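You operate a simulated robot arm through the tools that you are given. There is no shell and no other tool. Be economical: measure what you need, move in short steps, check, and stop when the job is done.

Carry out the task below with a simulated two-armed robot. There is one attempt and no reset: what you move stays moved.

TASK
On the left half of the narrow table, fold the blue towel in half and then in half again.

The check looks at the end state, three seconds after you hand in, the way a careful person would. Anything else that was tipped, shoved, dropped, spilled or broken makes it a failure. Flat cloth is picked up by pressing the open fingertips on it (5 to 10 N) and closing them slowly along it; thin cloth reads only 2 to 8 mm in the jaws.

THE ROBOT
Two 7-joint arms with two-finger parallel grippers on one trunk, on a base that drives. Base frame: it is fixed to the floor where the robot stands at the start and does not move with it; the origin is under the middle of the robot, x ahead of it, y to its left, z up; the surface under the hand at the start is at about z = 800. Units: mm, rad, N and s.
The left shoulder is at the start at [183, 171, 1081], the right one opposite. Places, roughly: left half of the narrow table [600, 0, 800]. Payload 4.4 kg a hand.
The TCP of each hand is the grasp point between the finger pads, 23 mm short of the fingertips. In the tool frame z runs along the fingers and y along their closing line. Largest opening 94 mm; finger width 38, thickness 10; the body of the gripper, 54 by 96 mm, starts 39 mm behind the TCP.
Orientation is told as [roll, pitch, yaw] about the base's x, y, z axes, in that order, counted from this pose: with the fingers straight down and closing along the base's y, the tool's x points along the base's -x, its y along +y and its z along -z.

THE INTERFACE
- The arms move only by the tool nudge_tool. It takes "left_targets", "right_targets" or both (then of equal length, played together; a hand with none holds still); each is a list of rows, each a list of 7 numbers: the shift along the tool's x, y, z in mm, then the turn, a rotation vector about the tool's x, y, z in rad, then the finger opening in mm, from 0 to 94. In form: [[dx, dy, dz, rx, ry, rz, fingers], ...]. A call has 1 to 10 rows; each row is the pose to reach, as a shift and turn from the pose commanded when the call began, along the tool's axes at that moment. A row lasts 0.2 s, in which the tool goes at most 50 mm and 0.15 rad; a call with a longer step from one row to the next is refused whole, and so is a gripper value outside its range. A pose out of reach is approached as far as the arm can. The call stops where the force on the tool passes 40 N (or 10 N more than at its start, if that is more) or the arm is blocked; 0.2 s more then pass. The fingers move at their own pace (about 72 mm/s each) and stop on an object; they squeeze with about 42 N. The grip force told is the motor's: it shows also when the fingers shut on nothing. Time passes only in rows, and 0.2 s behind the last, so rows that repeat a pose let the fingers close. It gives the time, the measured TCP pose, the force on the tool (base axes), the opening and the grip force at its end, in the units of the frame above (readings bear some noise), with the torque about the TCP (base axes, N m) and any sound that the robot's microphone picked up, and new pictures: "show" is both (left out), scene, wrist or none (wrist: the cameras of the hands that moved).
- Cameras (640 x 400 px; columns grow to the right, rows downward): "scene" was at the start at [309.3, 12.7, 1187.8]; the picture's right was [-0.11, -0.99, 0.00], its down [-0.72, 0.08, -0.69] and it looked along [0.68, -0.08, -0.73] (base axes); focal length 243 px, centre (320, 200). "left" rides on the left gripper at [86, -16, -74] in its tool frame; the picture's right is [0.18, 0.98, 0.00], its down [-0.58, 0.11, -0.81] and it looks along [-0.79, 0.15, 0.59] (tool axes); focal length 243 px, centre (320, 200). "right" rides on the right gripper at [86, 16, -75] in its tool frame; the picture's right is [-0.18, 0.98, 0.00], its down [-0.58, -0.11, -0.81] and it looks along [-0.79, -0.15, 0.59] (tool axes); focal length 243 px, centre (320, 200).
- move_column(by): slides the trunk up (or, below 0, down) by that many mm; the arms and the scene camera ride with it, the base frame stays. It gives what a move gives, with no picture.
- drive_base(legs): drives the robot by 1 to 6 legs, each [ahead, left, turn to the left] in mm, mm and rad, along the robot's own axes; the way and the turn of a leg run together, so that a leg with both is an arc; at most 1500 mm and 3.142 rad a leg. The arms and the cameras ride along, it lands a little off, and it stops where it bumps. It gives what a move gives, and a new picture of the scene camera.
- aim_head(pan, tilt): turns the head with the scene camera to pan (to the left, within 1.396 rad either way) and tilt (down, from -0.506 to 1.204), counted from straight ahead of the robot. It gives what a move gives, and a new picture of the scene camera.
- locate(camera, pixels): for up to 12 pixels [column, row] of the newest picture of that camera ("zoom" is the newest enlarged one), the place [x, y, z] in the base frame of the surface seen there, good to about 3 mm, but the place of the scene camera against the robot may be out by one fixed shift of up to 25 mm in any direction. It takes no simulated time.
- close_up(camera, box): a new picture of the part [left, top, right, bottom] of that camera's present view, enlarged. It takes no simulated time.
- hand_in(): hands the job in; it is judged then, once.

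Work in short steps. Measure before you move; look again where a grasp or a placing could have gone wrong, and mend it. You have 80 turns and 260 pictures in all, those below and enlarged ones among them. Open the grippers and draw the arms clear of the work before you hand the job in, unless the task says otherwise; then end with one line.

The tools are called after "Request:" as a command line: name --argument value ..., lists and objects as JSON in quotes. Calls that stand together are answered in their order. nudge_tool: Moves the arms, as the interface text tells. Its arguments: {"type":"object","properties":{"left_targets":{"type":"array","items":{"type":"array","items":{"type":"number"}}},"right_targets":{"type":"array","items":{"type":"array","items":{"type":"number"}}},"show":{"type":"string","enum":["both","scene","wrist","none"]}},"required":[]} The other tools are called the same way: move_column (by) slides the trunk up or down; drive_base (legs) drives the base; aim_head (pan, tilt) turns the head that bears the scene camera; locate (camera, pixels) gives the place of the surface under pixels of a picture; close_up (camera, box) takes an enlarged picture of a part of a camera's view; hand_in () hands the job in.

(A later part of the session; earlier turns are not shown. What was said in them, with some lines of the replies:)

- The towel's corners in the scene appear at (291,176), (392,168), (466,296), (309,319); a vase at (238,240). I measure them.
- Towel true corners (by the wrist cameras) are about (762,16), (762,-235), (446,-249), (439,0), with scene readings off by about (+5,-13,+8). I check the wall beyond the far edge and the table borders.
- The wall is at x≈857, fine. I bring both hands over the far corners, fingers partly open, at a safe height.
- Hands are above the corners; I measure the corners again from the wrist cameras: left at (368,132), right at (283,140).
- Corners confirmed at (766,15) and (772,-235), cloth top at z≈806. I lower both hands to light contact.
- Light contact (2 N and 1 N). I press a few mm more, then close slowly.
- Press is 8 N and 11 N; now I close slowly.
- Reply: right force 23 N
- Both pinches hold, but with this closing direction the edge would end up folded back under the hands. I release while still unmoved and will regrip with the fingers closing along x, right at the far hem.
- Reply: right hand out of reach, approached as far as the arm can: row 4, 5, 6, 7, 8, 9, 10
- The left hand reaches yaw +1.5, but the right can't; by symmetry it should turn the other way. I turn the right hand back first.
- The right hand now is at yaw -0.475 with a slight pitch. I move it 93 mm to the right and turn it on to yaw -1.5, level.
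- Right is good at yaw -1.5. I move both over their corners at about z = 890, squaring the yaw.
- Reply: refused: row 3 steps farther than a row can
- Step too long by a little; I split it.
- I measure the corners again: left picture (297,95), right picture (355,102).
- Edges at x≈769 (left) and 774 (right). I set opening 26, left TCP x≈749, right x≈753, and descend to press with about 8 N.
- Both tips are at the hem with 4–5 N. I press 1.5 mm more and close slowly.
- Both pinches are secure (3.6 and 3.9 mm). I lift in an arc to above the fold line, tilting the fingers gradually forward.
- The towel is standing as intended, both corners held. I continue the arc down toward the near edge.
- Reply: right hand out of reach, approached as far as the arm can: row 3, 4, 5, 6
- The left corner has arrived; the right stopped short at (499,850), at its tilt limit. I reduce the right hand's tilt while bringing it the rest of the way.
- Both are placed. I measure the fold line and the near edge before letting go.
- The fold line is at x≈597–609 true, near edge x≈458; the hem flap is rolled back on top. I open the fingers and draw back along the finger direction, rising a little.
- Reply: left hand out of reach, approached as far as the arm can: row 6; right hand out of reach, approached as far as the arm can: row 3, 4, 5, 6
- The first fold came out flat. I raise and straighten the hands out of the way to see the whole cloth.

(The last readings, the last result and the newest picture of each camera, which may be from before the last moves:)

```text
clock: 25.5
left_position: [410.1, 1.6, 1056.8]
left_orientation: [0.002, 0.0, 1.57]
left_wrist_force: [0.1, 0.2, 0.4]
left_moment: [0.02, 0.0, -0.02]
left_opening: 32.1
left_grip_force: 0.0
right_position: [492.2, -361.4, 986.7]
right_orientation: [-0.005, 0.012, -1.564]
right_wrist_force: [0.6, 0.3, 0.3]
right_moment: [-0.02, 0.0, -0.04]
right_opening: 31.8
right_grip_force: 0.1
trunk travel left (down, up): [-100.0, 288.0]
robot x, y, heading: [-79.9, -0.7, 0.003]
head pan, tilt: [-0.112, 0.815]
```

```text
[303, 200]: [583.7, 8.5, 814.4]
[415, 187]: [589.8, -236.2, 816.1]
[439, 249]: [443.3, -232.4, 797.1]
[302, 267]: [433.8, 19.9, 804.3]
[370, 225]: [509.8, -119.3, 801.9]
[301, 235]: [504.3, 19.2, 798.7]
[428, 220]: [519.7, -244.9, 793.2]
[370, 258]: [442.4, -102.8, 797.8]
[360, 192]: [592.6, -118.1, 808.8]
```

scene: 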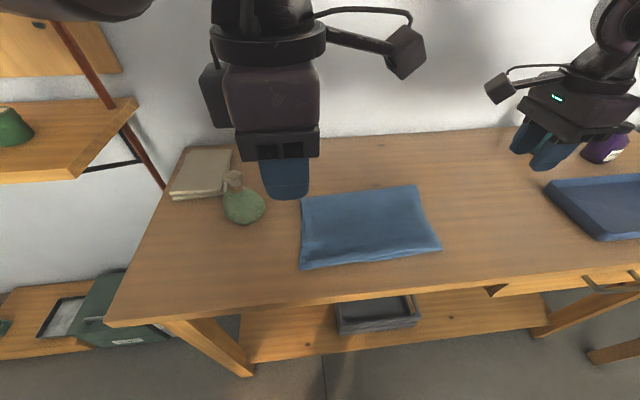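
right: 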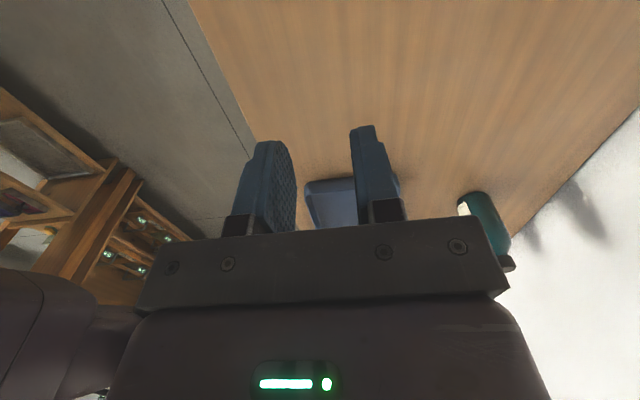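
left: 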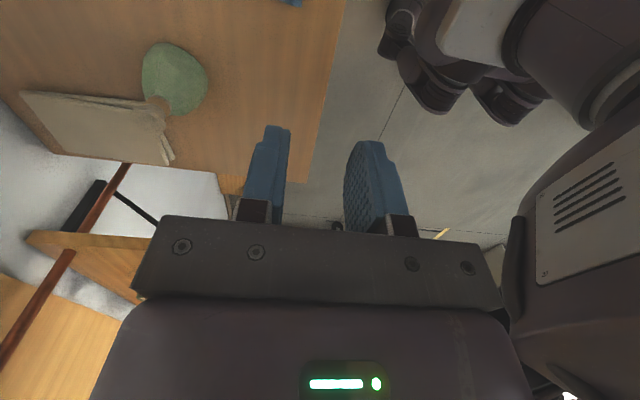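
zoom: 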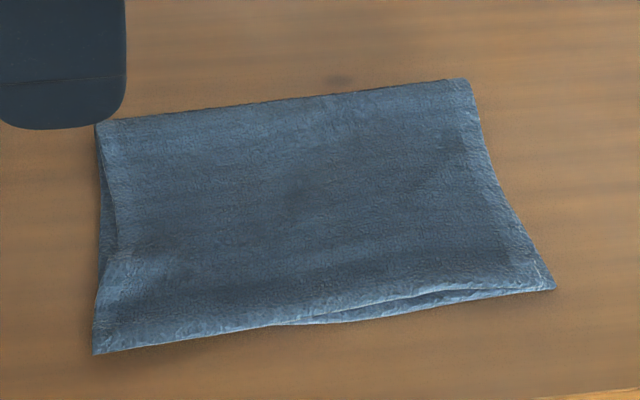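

The fold is neat: about x 450–602, y -250–3. For the second fold I take the left edge's middle with the right hand (the far right side is free, the vase stays clear). I move the left hand away and bring the right in, turned to yaw 0.

Request:
nudge_tool --left_targets '[[-30, 0, -5, 0, 0, 0, 32], [-60, 0, -10, 0, 0, 0, 32], [-90, 0, -15, 0, 0, 0, 32], [-120, 0, -20, 0, 0, 0, 32], [-150, 0, -25, 0, 0, 0, 32], [-180, 0, -30, 0, 0, 0, 32], [-200, 0, -30, 0, 0, 0, 32], [-200, 0, -30, 0, 0, 0, 32], [-200, 0, -30, 0, 0, 0, 32], [-200, 0, -30, 0, 0, 0, 32]]' --right_targets '[[20, 3, 0, 0, 0, -0.15, 32], [50, 6, 0, 0, 0, -0.3, 32], [80, 10, 5, 0, 0, -0.45, 32], [110, 14, 10, 0, 0, -0.6, 32], [145, 18, 15, 0, 0, -0.75, 32], [180, 22, 20, 0, 0, -0.9, 32], [215, 26, 25, 0, 0, -1.05, 32], [250, 30, 35, 0, 0, -1.2, 32], [280, 33, 40, 0, 0, -1.35, 32], [310, 35, 47, 0, 0, -1.5, 32]]'

```text
clock: 27.7
left_position: [408.9, 202.0, 1085.5]
left_orientation: [-0.001, 0.001, 1.572]
left_wrist_force: [0.4, -0.7, -0.2]
left_moment: [-0.02, 0.04, 0.04]
left_opening: 32.1
left_grip_force: 0.0
right_position: [526.9, -49.2, 945.3]
right_orientation: [0.012, 0.004, -0.06]
right_wrist_force: [0.1, -0.1, -0.5]
right_moment: [-0.02, -0.04, 0.0]
right_opening: 31.7
right_grip_force: 0.0
trunk travel left (down, up): [-100.0, 288.0]
robot x, y, heading: [-83.8, -1.5, -0.001]
head pan, tilt: [-0.112, 0.815]
```

scene: 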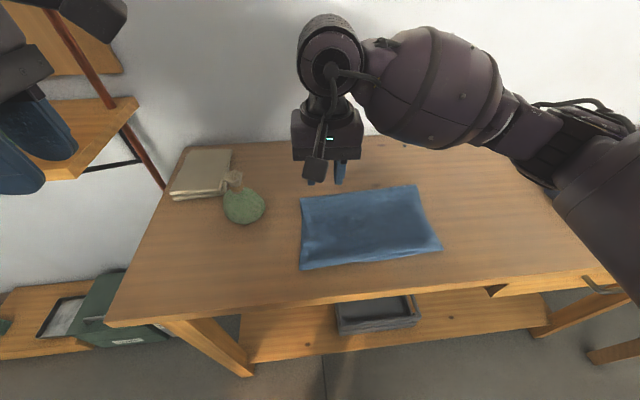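
right: 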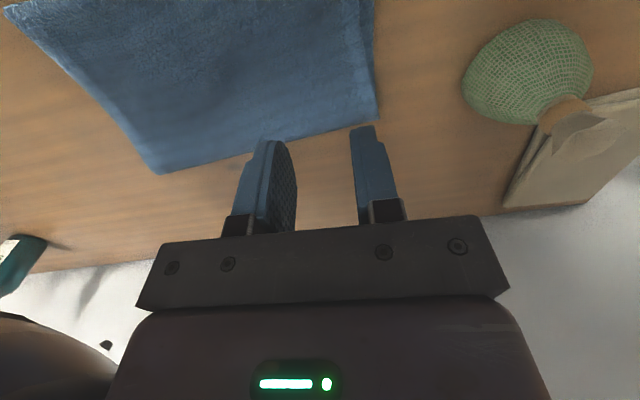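
left: 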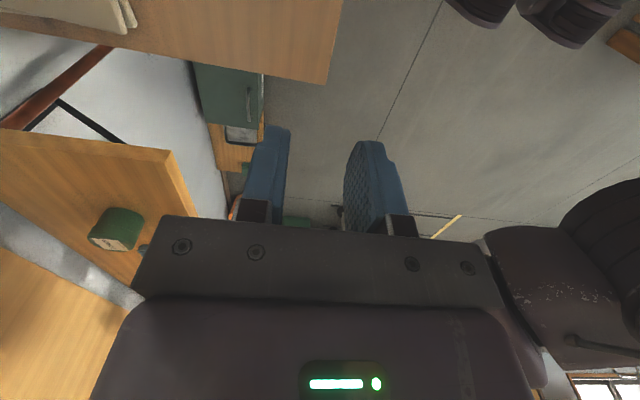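

I measure the left edge: corner (377,116), side (375,60), (370,8), and the vase.

Request:
locate --camera "right" --pixels '[[376, 114], [373, 60], [368, 10], [366, 60], [355, 10], [160, 168], [470, 80], [520, 118], [570, 100]]'

Request:
close_up --camera "right" --box '[300, 0, 460, 140]'

```text
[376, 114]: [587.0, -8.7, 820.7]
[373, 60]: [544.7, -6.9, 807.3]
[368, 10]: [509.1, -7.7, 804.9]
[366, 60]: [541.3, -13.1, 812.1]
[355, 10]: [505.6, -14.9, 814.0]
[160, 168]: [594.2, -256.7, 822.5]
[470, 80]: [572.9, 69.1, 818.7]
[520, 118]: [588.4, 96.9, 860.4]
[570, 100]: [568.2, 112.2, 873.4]
```

```text
2.86 times, centred on (380, 70) of right
```

zoom: 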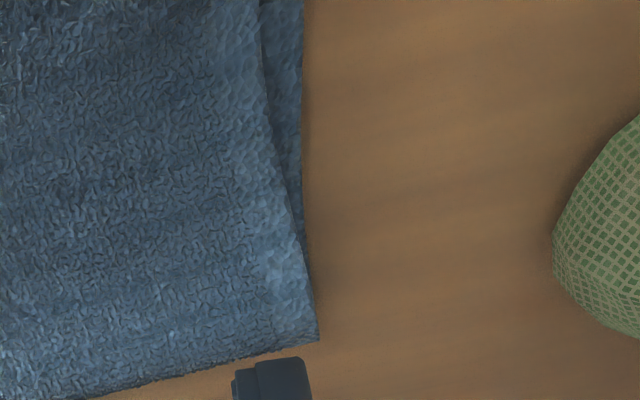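

The lower layer's edge is at y≈-7, the upper at -13, top z≈814. I come in with a small roll so that the outer finger reaches the table just outside both edges and the inner one lies on top.

Request:
nudge_tool --right_targets '[[0, 10, 20, 0.1, 0, -0.03, 40], [0, 20, 45, 0.2, 0, -0.06, 40], [0, 28, 70, 0.25, 0, -0.06, 40], [0, 32, 95, 0.25, 0, -0.06, 40], [0, 32, 95, 0.25, 0, -0.06, 40]]'

```text
clock: 28.9
left_position: [409.3, 202.5, 1085.7]
left_orientation: [0.0, 0.001, 1.571]
left_wrist_force: [0.1, 0.9, -1.5]
left_moment: [0.0, -0.01, -0.02]
left_opening: 31.6
left_grip_force: 0.0
right_position: [528.1, -17.2, 850.2]
right_orientation: [-0.237, 0.009, -0.005]
right_wrist_force: [0.3, 0.0, 0.5]
right_moment: [0.0, 0.02, 0.03]
right_opening: 40.0
right_grip_force: 0.0
trunk travel left (down, up): [-100.0, 288.0]
robot x, y, heading: [-79.3, -0.6, 0.002]
head pan, tilt: [-0.112, 0.815]
```

scene: 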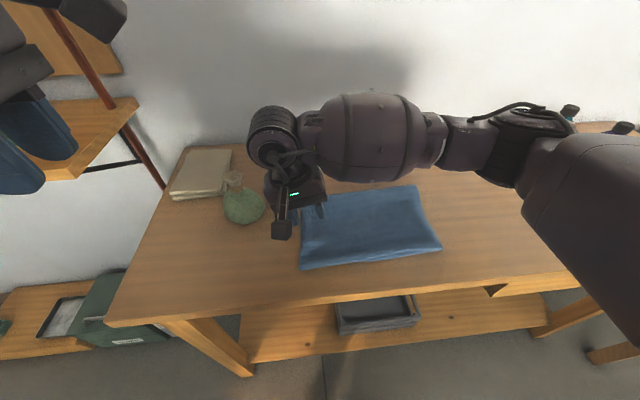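
right: 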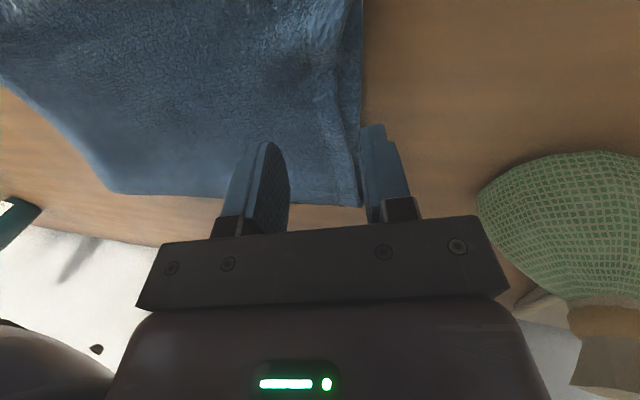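

The outer finger is just outside the edge. I lower another 20 mm to contact.

Request:
nudge_tool --right_targets '[[0, 2.5, 10, 0, 0, 0, 40], [0, 3.8, 15.5, 0, 0, 0, 40], [0, 4.8, 19.5, 0, 0, 0, 40], [0, 5.3, 22, 0, 0, 0, 40], [0, 5.3, 22, 0, 0, 0, 40]]' --show "wrist"

```text
clock: 30.1
left_position: [408.6, 202.4, 1087.0]
left_orientation: [-0.001, 0.0, 1.571]
left_wrist_force: [0.0, 0.0, 0.2]
left_moment: [-0.01, -0.02, -0.03]
left_opening: 32.2
left_grip_force: 0.1
right_position: [526.5, -16.1, 829.5]
right_orientation: [-0.237, 0.006, -0.002]
right_wrist_force: [-1.0, 0.6, 11.9]
right_moment: [0.31, -0.14, 0.07]
right_opening: 39.3
right_grip_force: 0.1
trunk travel left (down, up): [-100.0, 288.0]
robot x, y, heading: [-82.0, 1.5, -0.003]
head pan, tilt: [-0.112, 0.815]
```

right: 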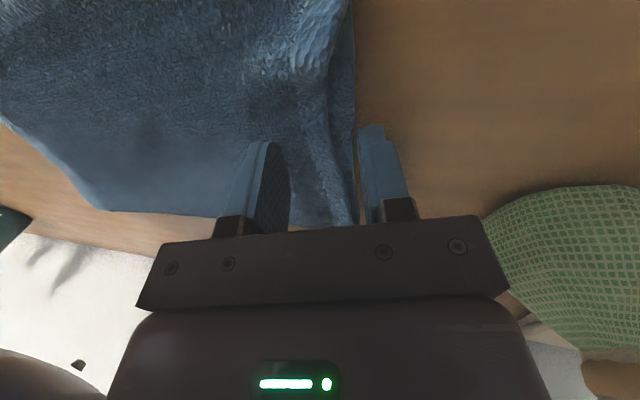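

The outer finger touches the table outside both layers, 12 N. I close slowly.

Request:
nudge_tool --right_targets '[[0, 0, 0, 0, 0, 0, 35], [0, 0, 0, 0, 0, 0, 30], [0, 0, 0, 0, 0, 0, 25], [0, 0, 0, 0, 0, 0, 20], [0, 0, 0, 0, 0, 0, 15], [0, 0, 0, 0, 0, 0, 10], [0, 0, 0, 0, 0, 0, 5], [0, 0, 0, 0, 0, 0, 0], [0, 0, 0, 0, 0, 0, 0]]' --show "wrist"

Request:
close_up --camera "right" --box '[200, 0, 460, 240]'

```text
clock: 32.1
left_position: [408.7, 201.4, 1085.5]
left_orientation: [-0.001, 0.002, 1.571]
left_wrist_force: [-0.3, 0.5, 0.3]
left_moment: [0.0, -0.01, 0.02]
left_opening: 31.7
left_grip_force: 0.2
right_position: [526.0, -15.2, 827.8]
right_orientation: [-0.236, 0.01, -0.005]
right_wrist_force: [-0.1, -2.8, 6.9]
right_moment: [-0.07, -0.02, -0.02]
right_opening: 6.2
right_grip_force: 41.8
trunk travel left (down, up): [-100.0, 288.0]
robot x, y, heading: [-80.2, 0.3, 0.002]
head pan, tilt: [-0.112, 0.815]
```

right: 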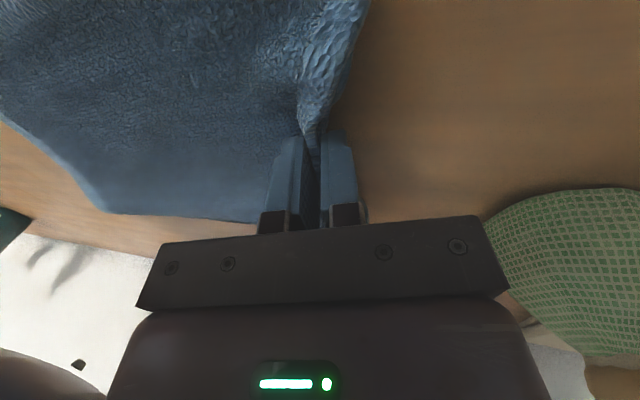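

```text
1.67 times, centred on (330, 120) of right
```

zoom: 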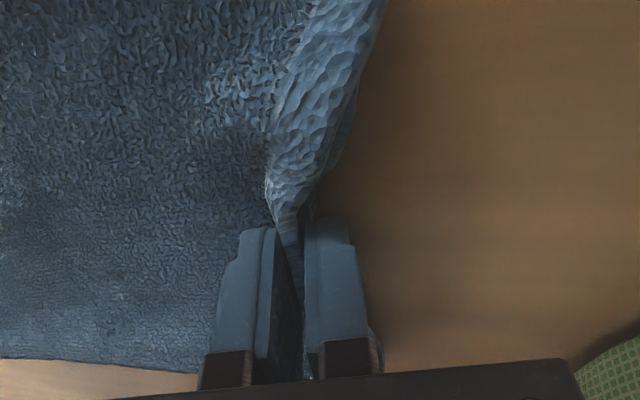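

It reads 6.2 mm, likely both layers. I lift 40 mm to check.

Request:
nudge_tool --right_targets '[[0, -6, -18, 0, 0, 0, 0], [0, -17, -37, 0, 0, 0, 0]]'

Request:
close_up --camera "scene" --box '[250, 160, 450, 285]'

```text
clock: 32.7
left_position: [409.6, 203.7, 1086.0]
left_orientation: [-0.002, 0.0, 1.572]
left_wrist_force: [0.5, -0.1, 0.1]
left_moment: [-0.02, 0.01, 0.01]
left_opening: 32.0
left_grip_force: 0.1
right_position: [528.5, -24.6, 867.2]
right_orientation: [-0.239, 0.01, -0.006]
right_wrist_force: [-0.2, 0.6, -0.9]
right_moment: [0.06, -0.02, 0.0]
right_opening: 5.9
right_grip_force: 42.5
trunk travel left (down, up): [-100.0, 288.0]
robot x, y, heading: [-82.5, -0.6, -0.001]
head pan, tilt: [-0.112, 0.815]
```

scene: 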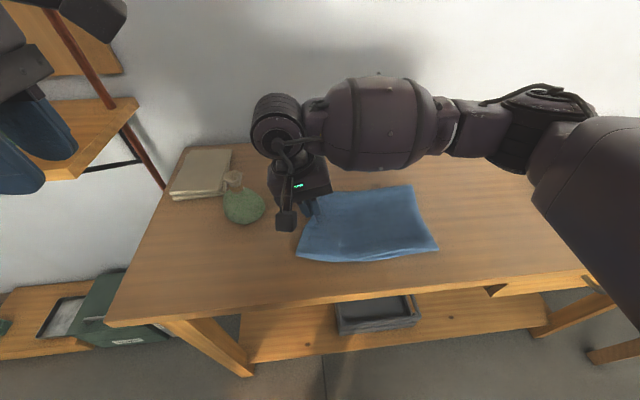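
right: 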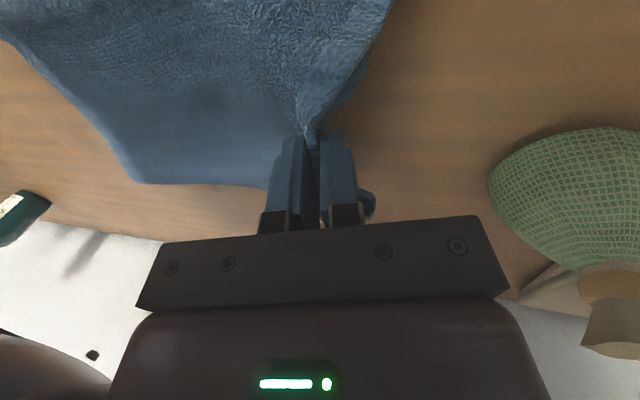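

```text
3.20 times, centred on (350, 222) of scene
```

zoom: 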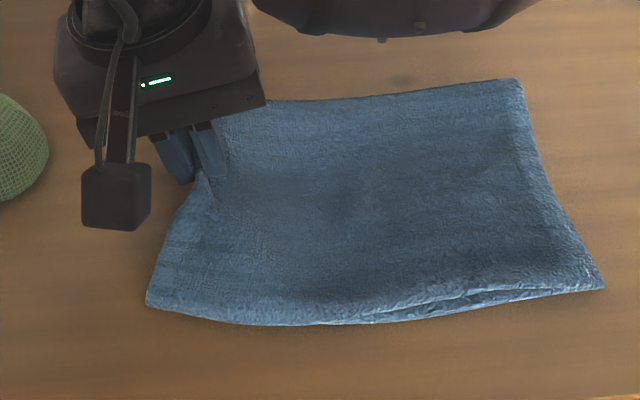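

Both layers appear lifted. I continue the arc to above the fold line (y≈-125), rolling the fingers toward +y.

Request:
nudge_tool --right_targets '[[0, -24.1, -20.1, -0.14, 0, 0, 0], [0, -53.7, -34, -0.28, 0, 0, 0], [0, -84, -38.7, -0.42, 0, 0, 0], [0, -117.1, -34.1, -0.56, 0, 0, 0]]'

Request:
close_up --camera "scene" --box '[250, 130, 490, 280]'

```text
clock: 33.7
left_position: [409.5, 200.8, 1086.1]
left_orientation: [0.0, 0.001, 1.57]
left_wrist_force: [0.2, -0.1, 0.7]
left_moment: [0.01, 0.0, -0.02]
left_opening: 31.9
left_grip_force: 0.2
right_position: [527.8, -129.8, 927.8]
right_orientation: [0.324, 0.008, -0.005]
right_wrist_force: [0.6, -0.5, -0.3]
right_moment: [-0.12, -0.01, -0.01]
right_opening: 5.2
right_grip_force: 42.0
trunk travel left (down, up): [-100.0, 288.0]
robot x, y, heading: [-80.5, 1.6, -0.003]
head pan, tilt: [-0.112, 0.815]
```

scene: 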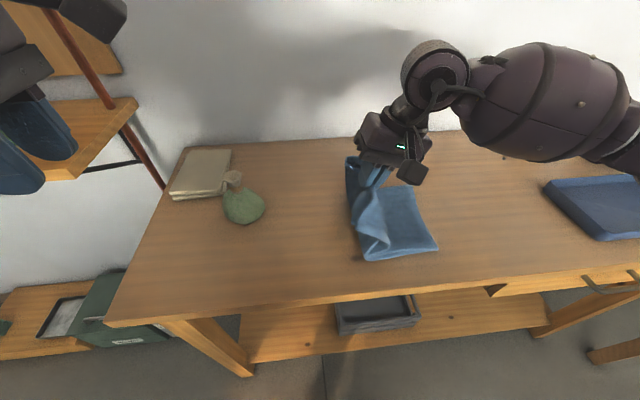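
right: 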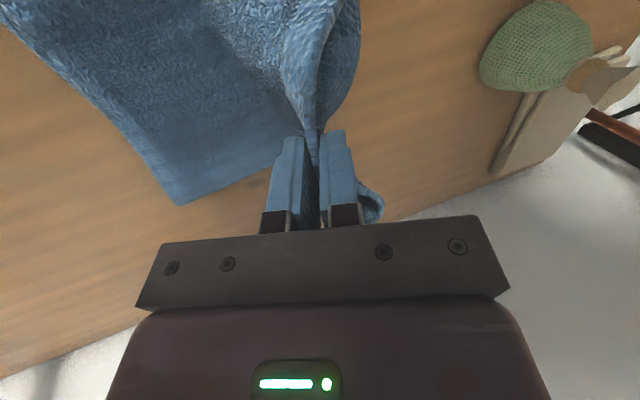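

```text
2.67 times, centred on (370, 205) of scene
```

zoom: 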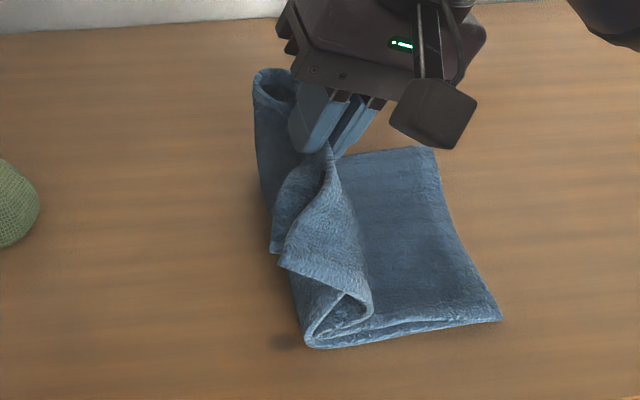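

Both layers are up, corners droop a little. I finish the arc down toward the right edge.

Request:
nudge_tool --right_targets '[[0, -38.4, -6.8, -0.126, 0, 0, 0], [0, -76.4, 1.4, -0.256, 0, 0, 0], [0, -109.5, 21.1, -0.376, 0, 0, 0], [0, -129.5, 42, -0.476, 0, 0, 0], [0, -138.4, 47.2, -0.476, 0, 0, 0]]'

Request:
close_up --camera "scene" --box '[290, 150, 530, 300]'

```text
clock: 34.9
left_position: [409.4, 202.2, 1084.2]
left_orientation: [0.001, -0.001, 1.571]
left_wrist_force: [-0.6, 0.5, -0.1]
left_moment: [0.04, -0.01, -0.01]
left_opening: 32.0
left_grip_force: 0.0
right_position: [526.7, -245.8, 839.1]
right_orientation: [0.799, 0.01, -0.004]
right_wrist_force: [0.5, 0.6, -0.3]
right_moment: [-0.13, 0.02, 0.0]
right_opening: 5.0
right_grip_force: 41.8
trunk travel left (down, up): [-100.0, 288.0]
robot x, y, heading: [-82.8, 0.5, 0.001]
head pan, tilt: [-0.112, 0.815]
```

scene: 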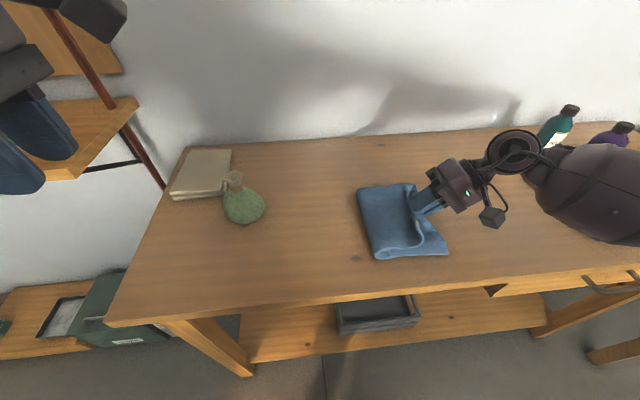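
right: 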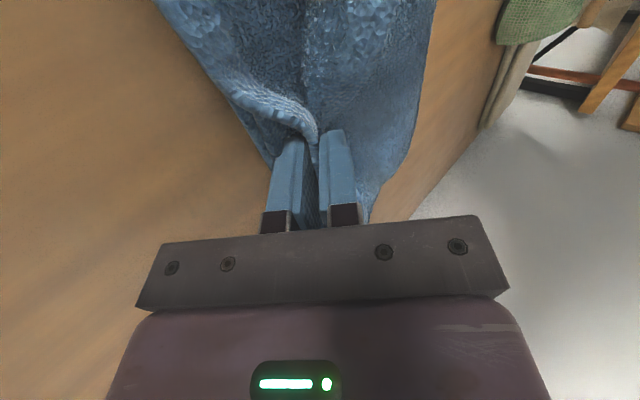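

```text
2.67 times, centred on (410, 225) of scene
```

zoom: 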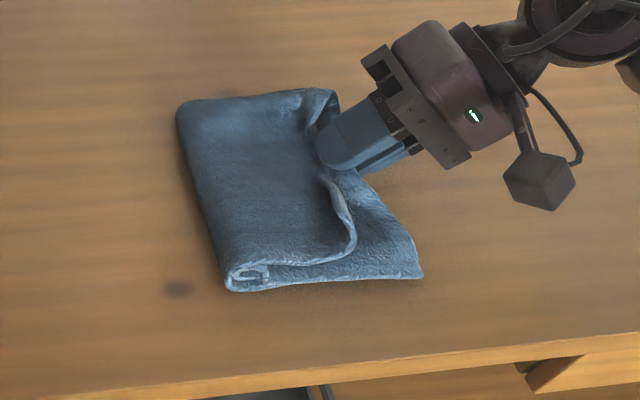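

Nicely folded; only the near corner of the flap trails a little. I open and withdraw along the finger direction.

Request:
nudge_tool --right_targets '[[0, 2, -1, 0, 0, 0, 12], [0, 6, -5, 0, 0, 0, 24], [0, 8, -12, 0, 0, 0, 34], [0, 10, -40, 0, 0, 0, 34], [0, 10, -80, 0, 0, 0, 34], [0, 10, -125, 0, 0, 0, 34]]'

Request:
close_up --camera "scene" --box '[310, 160, 490, 280]'

```text
clock: 36.3
left_position: [408.3, 202.5, 1085.8]
left_orientation: [-0.002, 0.001, 1.57]
left_wrist_force: [-0.3, 0.9, 0.0]
left_moment: [-0.03, 0.0, -0.03]
left_opening: 31.8
left_grip_force: 0.0
right_position: [526.3, -329.1, 935.2]
right_orientation: [0.797, 0.012, -0.004]
right_wrist_force: [-0.5, -0.2, -0.1]
right_moment: [0.03, -0.04, 0.01]
right_opening: 34.1
right_grip_force: 0.1
trunk travel left (down, up): [-100.0, 288.0]
robot x, y, heading: [-80.7, -1.0, 0.005]
head pan, tilt: [-0.112, 0.815]
```

scene: 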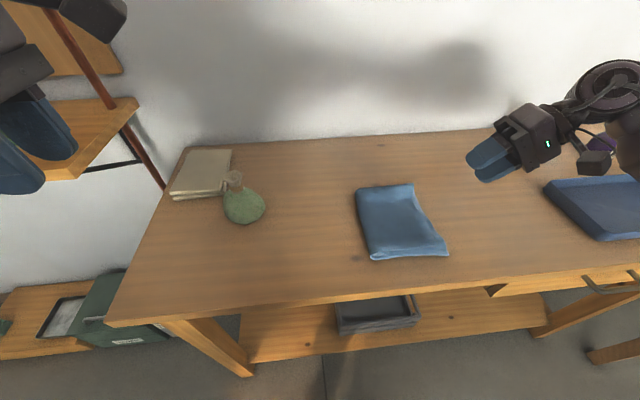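
right: 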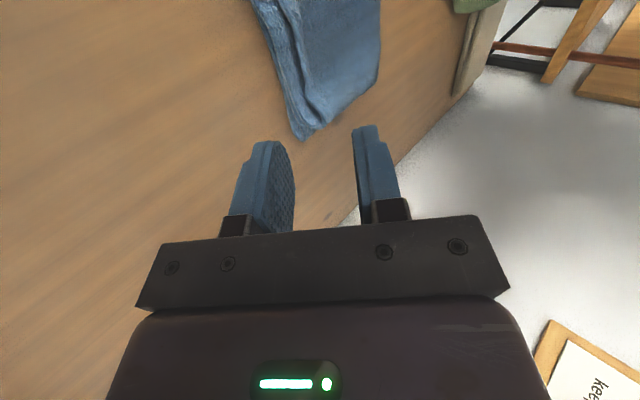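

```text
3.33 times, centred on (400, 220) of scene
```

zoom: 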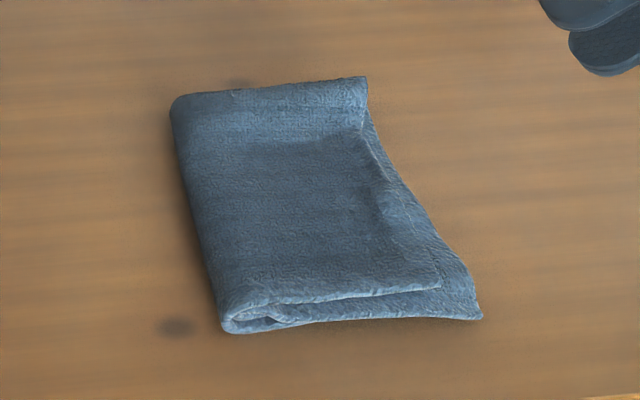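

That is a clean quarter fold, with the flap's corner about 20 mm short. I check extents and height.

Request:
locate --camera "zoom" --pixels '[[175, 105], [363, 85], [436, 288], [478, 316], [228, 325], [290, 200], [260, 310], [375, 180], [425, 230], [330, 260]]'

Request:
aim_head --pan -0.25 --tilt 0.9

```text
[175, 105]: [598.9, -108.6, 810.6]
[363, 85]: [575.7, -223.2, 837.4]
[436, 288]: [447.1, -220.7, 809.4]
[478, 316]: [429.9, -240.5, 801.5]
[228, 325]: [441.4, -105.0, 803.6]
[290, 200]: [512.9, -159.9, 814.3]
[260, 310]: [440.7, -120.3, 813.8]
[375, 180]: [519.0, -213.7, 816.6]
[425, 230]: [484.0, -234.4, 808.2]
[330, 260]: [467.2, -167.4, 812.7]
```

```text
clock: 37.0
left_position: [409.9, 202.6, 1085.4]
left_orientation: [0.0, 0.0, 1.57]
left_wrist_force: [0.7, 1.0, -0.8]
left_moment: [-0.01, 0.02, -0.01]
left_opening: 32.1
left_grip_force: 0.1
right_position: [526.3, -327.8, 935.8]
right_orientation: [0.798, 0.011, -0.004]
right_wrist_force: [0.1, -0.3, 0.2]
right_moment: [-0.02, -0.02, -0.02]
right_opening: 33.7
right_grip_force: 0.1
trunk travel left (down, up): [-100.0, 288.0]
robot x, y, heading: [-81.9, 0.4, 0.001]
head pan, tilt: [-0.25, 0.901]
```

scene: 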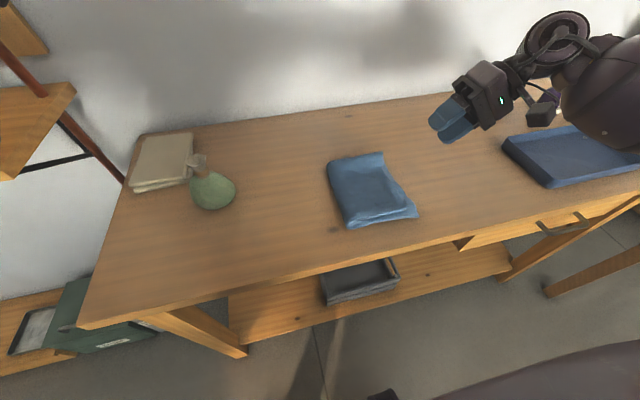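

The far-right corner stands up slightly (z≈846 true). I bring the right hand upright above it, fingers closed, to pat it down.

Request:
nudge_tool --right_targets '[[-5, 5, -10, 0.14, 0, 0, 20], [-15, 25, 5, 0.28, 0, 0, 10], [-28, 40, 20, 0.42, 0, 0, 0], [-40, 56, 40, 0.56, 0, 0, 0], [-50, 72, 57, 0.7, 0, 0, 0], [-57, 86, 74, 0.8, 0, 0, 0]]'

Request:
close_up --camera "scene" --box '[290, 120, 450, 240]'

```text
clock: 38.4
left_position: [410.4, 202.7, 1085.1]
left_orientation: [-0.001, 0.0, 1.57]
left_wrist_force: [0.9, 0.2, -0.7]
left_moment: [-0.06, -0.01, -0.01]
left_opening: 32.0
left_grip_force: 0.1
right_position: [585.2, -216.6, 942.6]
right_orientation: [-0.005, 0.011, -0.005]
right_wrist_force: [1.0, 0.0, 0.0]
right_moment: [-0.01, 0.01, 0.02]
right_opening: 0.1
right_grip_force: 42.1
trunk travel left (down, up): [-100.0, 288.0]
robot x, y, heading: [-78.9, 0.8, 0.001]
head pan, tilt: [-0.25, 0.901]
```

scene: 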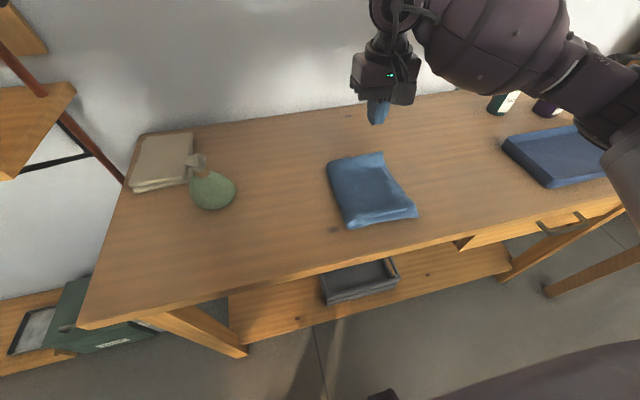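
right: 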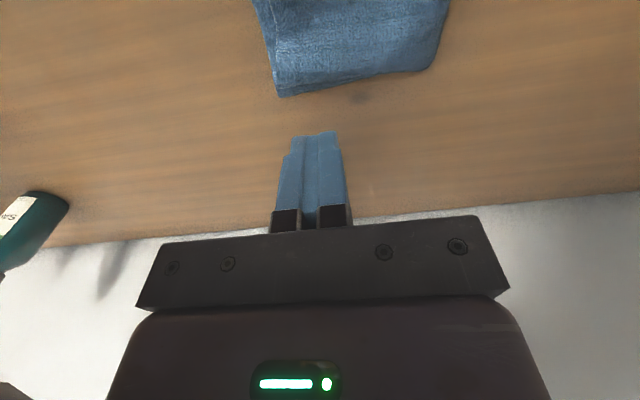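

```text
3.33 times, centred on (370, 180) of scene
```

zoom: 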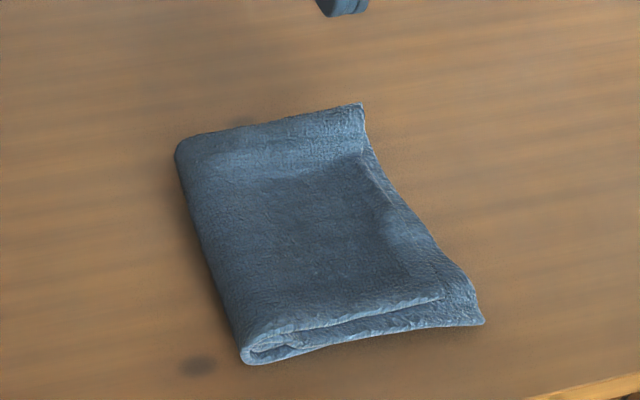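

I locate the corner at (282,90) in the right picture before pressing.

Request:
locate --camera "right" --pixels '[[282, 90], [350, 75], [430, 65], [330, 40], [285, 40], [400, 20]]'

```text
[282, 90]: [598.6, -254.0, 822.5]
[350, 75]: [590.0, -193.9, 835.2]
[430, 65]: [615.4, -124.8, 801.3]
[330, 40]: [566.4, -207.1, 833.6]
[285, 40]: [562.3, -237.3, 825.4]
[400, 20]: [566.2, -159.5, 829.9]
```

The stack is only 25–35 mm high; one gentle pat at the corner region is enough.

Request:
nudge_tool --right_targets '[[3, -4, 45, 0, 0, 0, 0], [5, -6, 75, 0, 0, 0, 0], [5, -6, 88, 0, 0, 0, 0], [5, -6, 94, 0, 0, 0, 0], [5, -6, 98, 0, 0, 0, 0], [5, -6, 98, 0, 0, 0, 0], [5, -6, 88, 0, 0, 0, 0], [5, -6, 50, 0, 0, 0, 0], [5, -6, 5, 0, 0, 0, 0]]' --show "none"

Request:
nudge_tool --right_targets '[[0, -40, -10, 0, 0, 0, 20], [0, -85, -20, 0, 0, 0, 50], [0, -130, -30, 0, 0, 0, 80], [20, -160, -30, 0, 0, 0, 90]]' --show "scene"

Request:
close_up --camera "scene" --box '[290, 120, 450, 240]'

```text
clock: 40.4
left_position: [408.0, 202.0, 1086.9]
left_orientation: [-0.002, -0.001, 1.571]
left_wrist_force: [-0.4, -0.2, -0.4]
left_moment: [0.01, 0.0, 0.01]
left_opening: 31.9
left_grip_force: 0.1
right_position: [580.2, -221.3, 939.5]
right_orientation: [-0.002, 0.011, -0.006]
right_wrist_force: [-0.1, 0.1, -0.8]
right_moment: [-0.01, -0.01, -0.01]
right_opening: 0.0
right_grip_force: 42.5
trunk travel left (down, up): [-100.0, 288.0]
robot x, y, heading: [-77.8, 0.5, -0.001]
head pan, tilt: [-0.25, 0.901]
```

```text
clock: 41.4
left_position: [408.6, 202.9, 1086.5]
left_orientation: [-0.002, 0.001, 1.572]
left_wrist_force: [0.2, 1.6, 0.7]
left_moment: [0.0, 0.02, -0.01]
left_opening: 31.9
left_grip_force: 0.0
right_position: [558.2, -384.2, 968.1]
right_orientation: [-0.002, 0.008, -0.003]
right_wrist_force: [0.5, -0.5, 0.5]
right_moment: [-0.03, -0.01, -0.04]
right_opening: 90.1
right_grip_force: 0.1
trunk travel left (down, up): [-100.0, 288.0]
robot x, y, heading: [-82.8, -1.3, 0.002]
head pan, tilt: [-0.25, 0.901]
```

scene: 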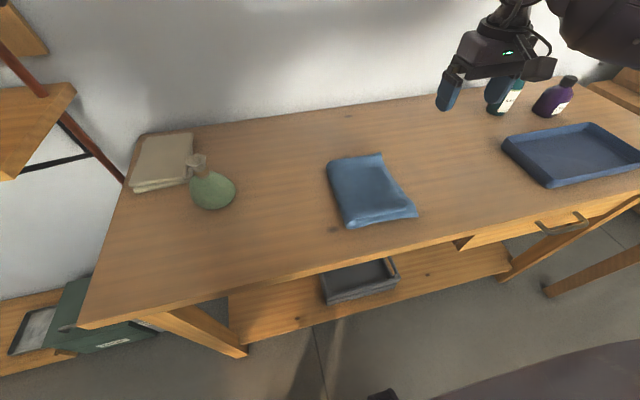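

```text
3.33 times, centred on (370, 180) of scene
```

zoom: 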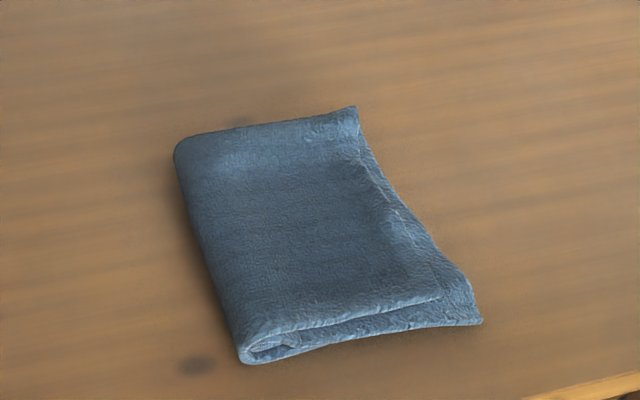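

The towel lies flat as a neat quarter fold, nothing else moved, and both hands are open and clear. I hand it in.

Request:
hand_in

```text
The job is handed in.
```

The blue towel is folded in half and then in half again. It lies flat on the left half of the narrow table, with one corner of the top flap about 20 mm short of the edge, and nothing else was disturbed.
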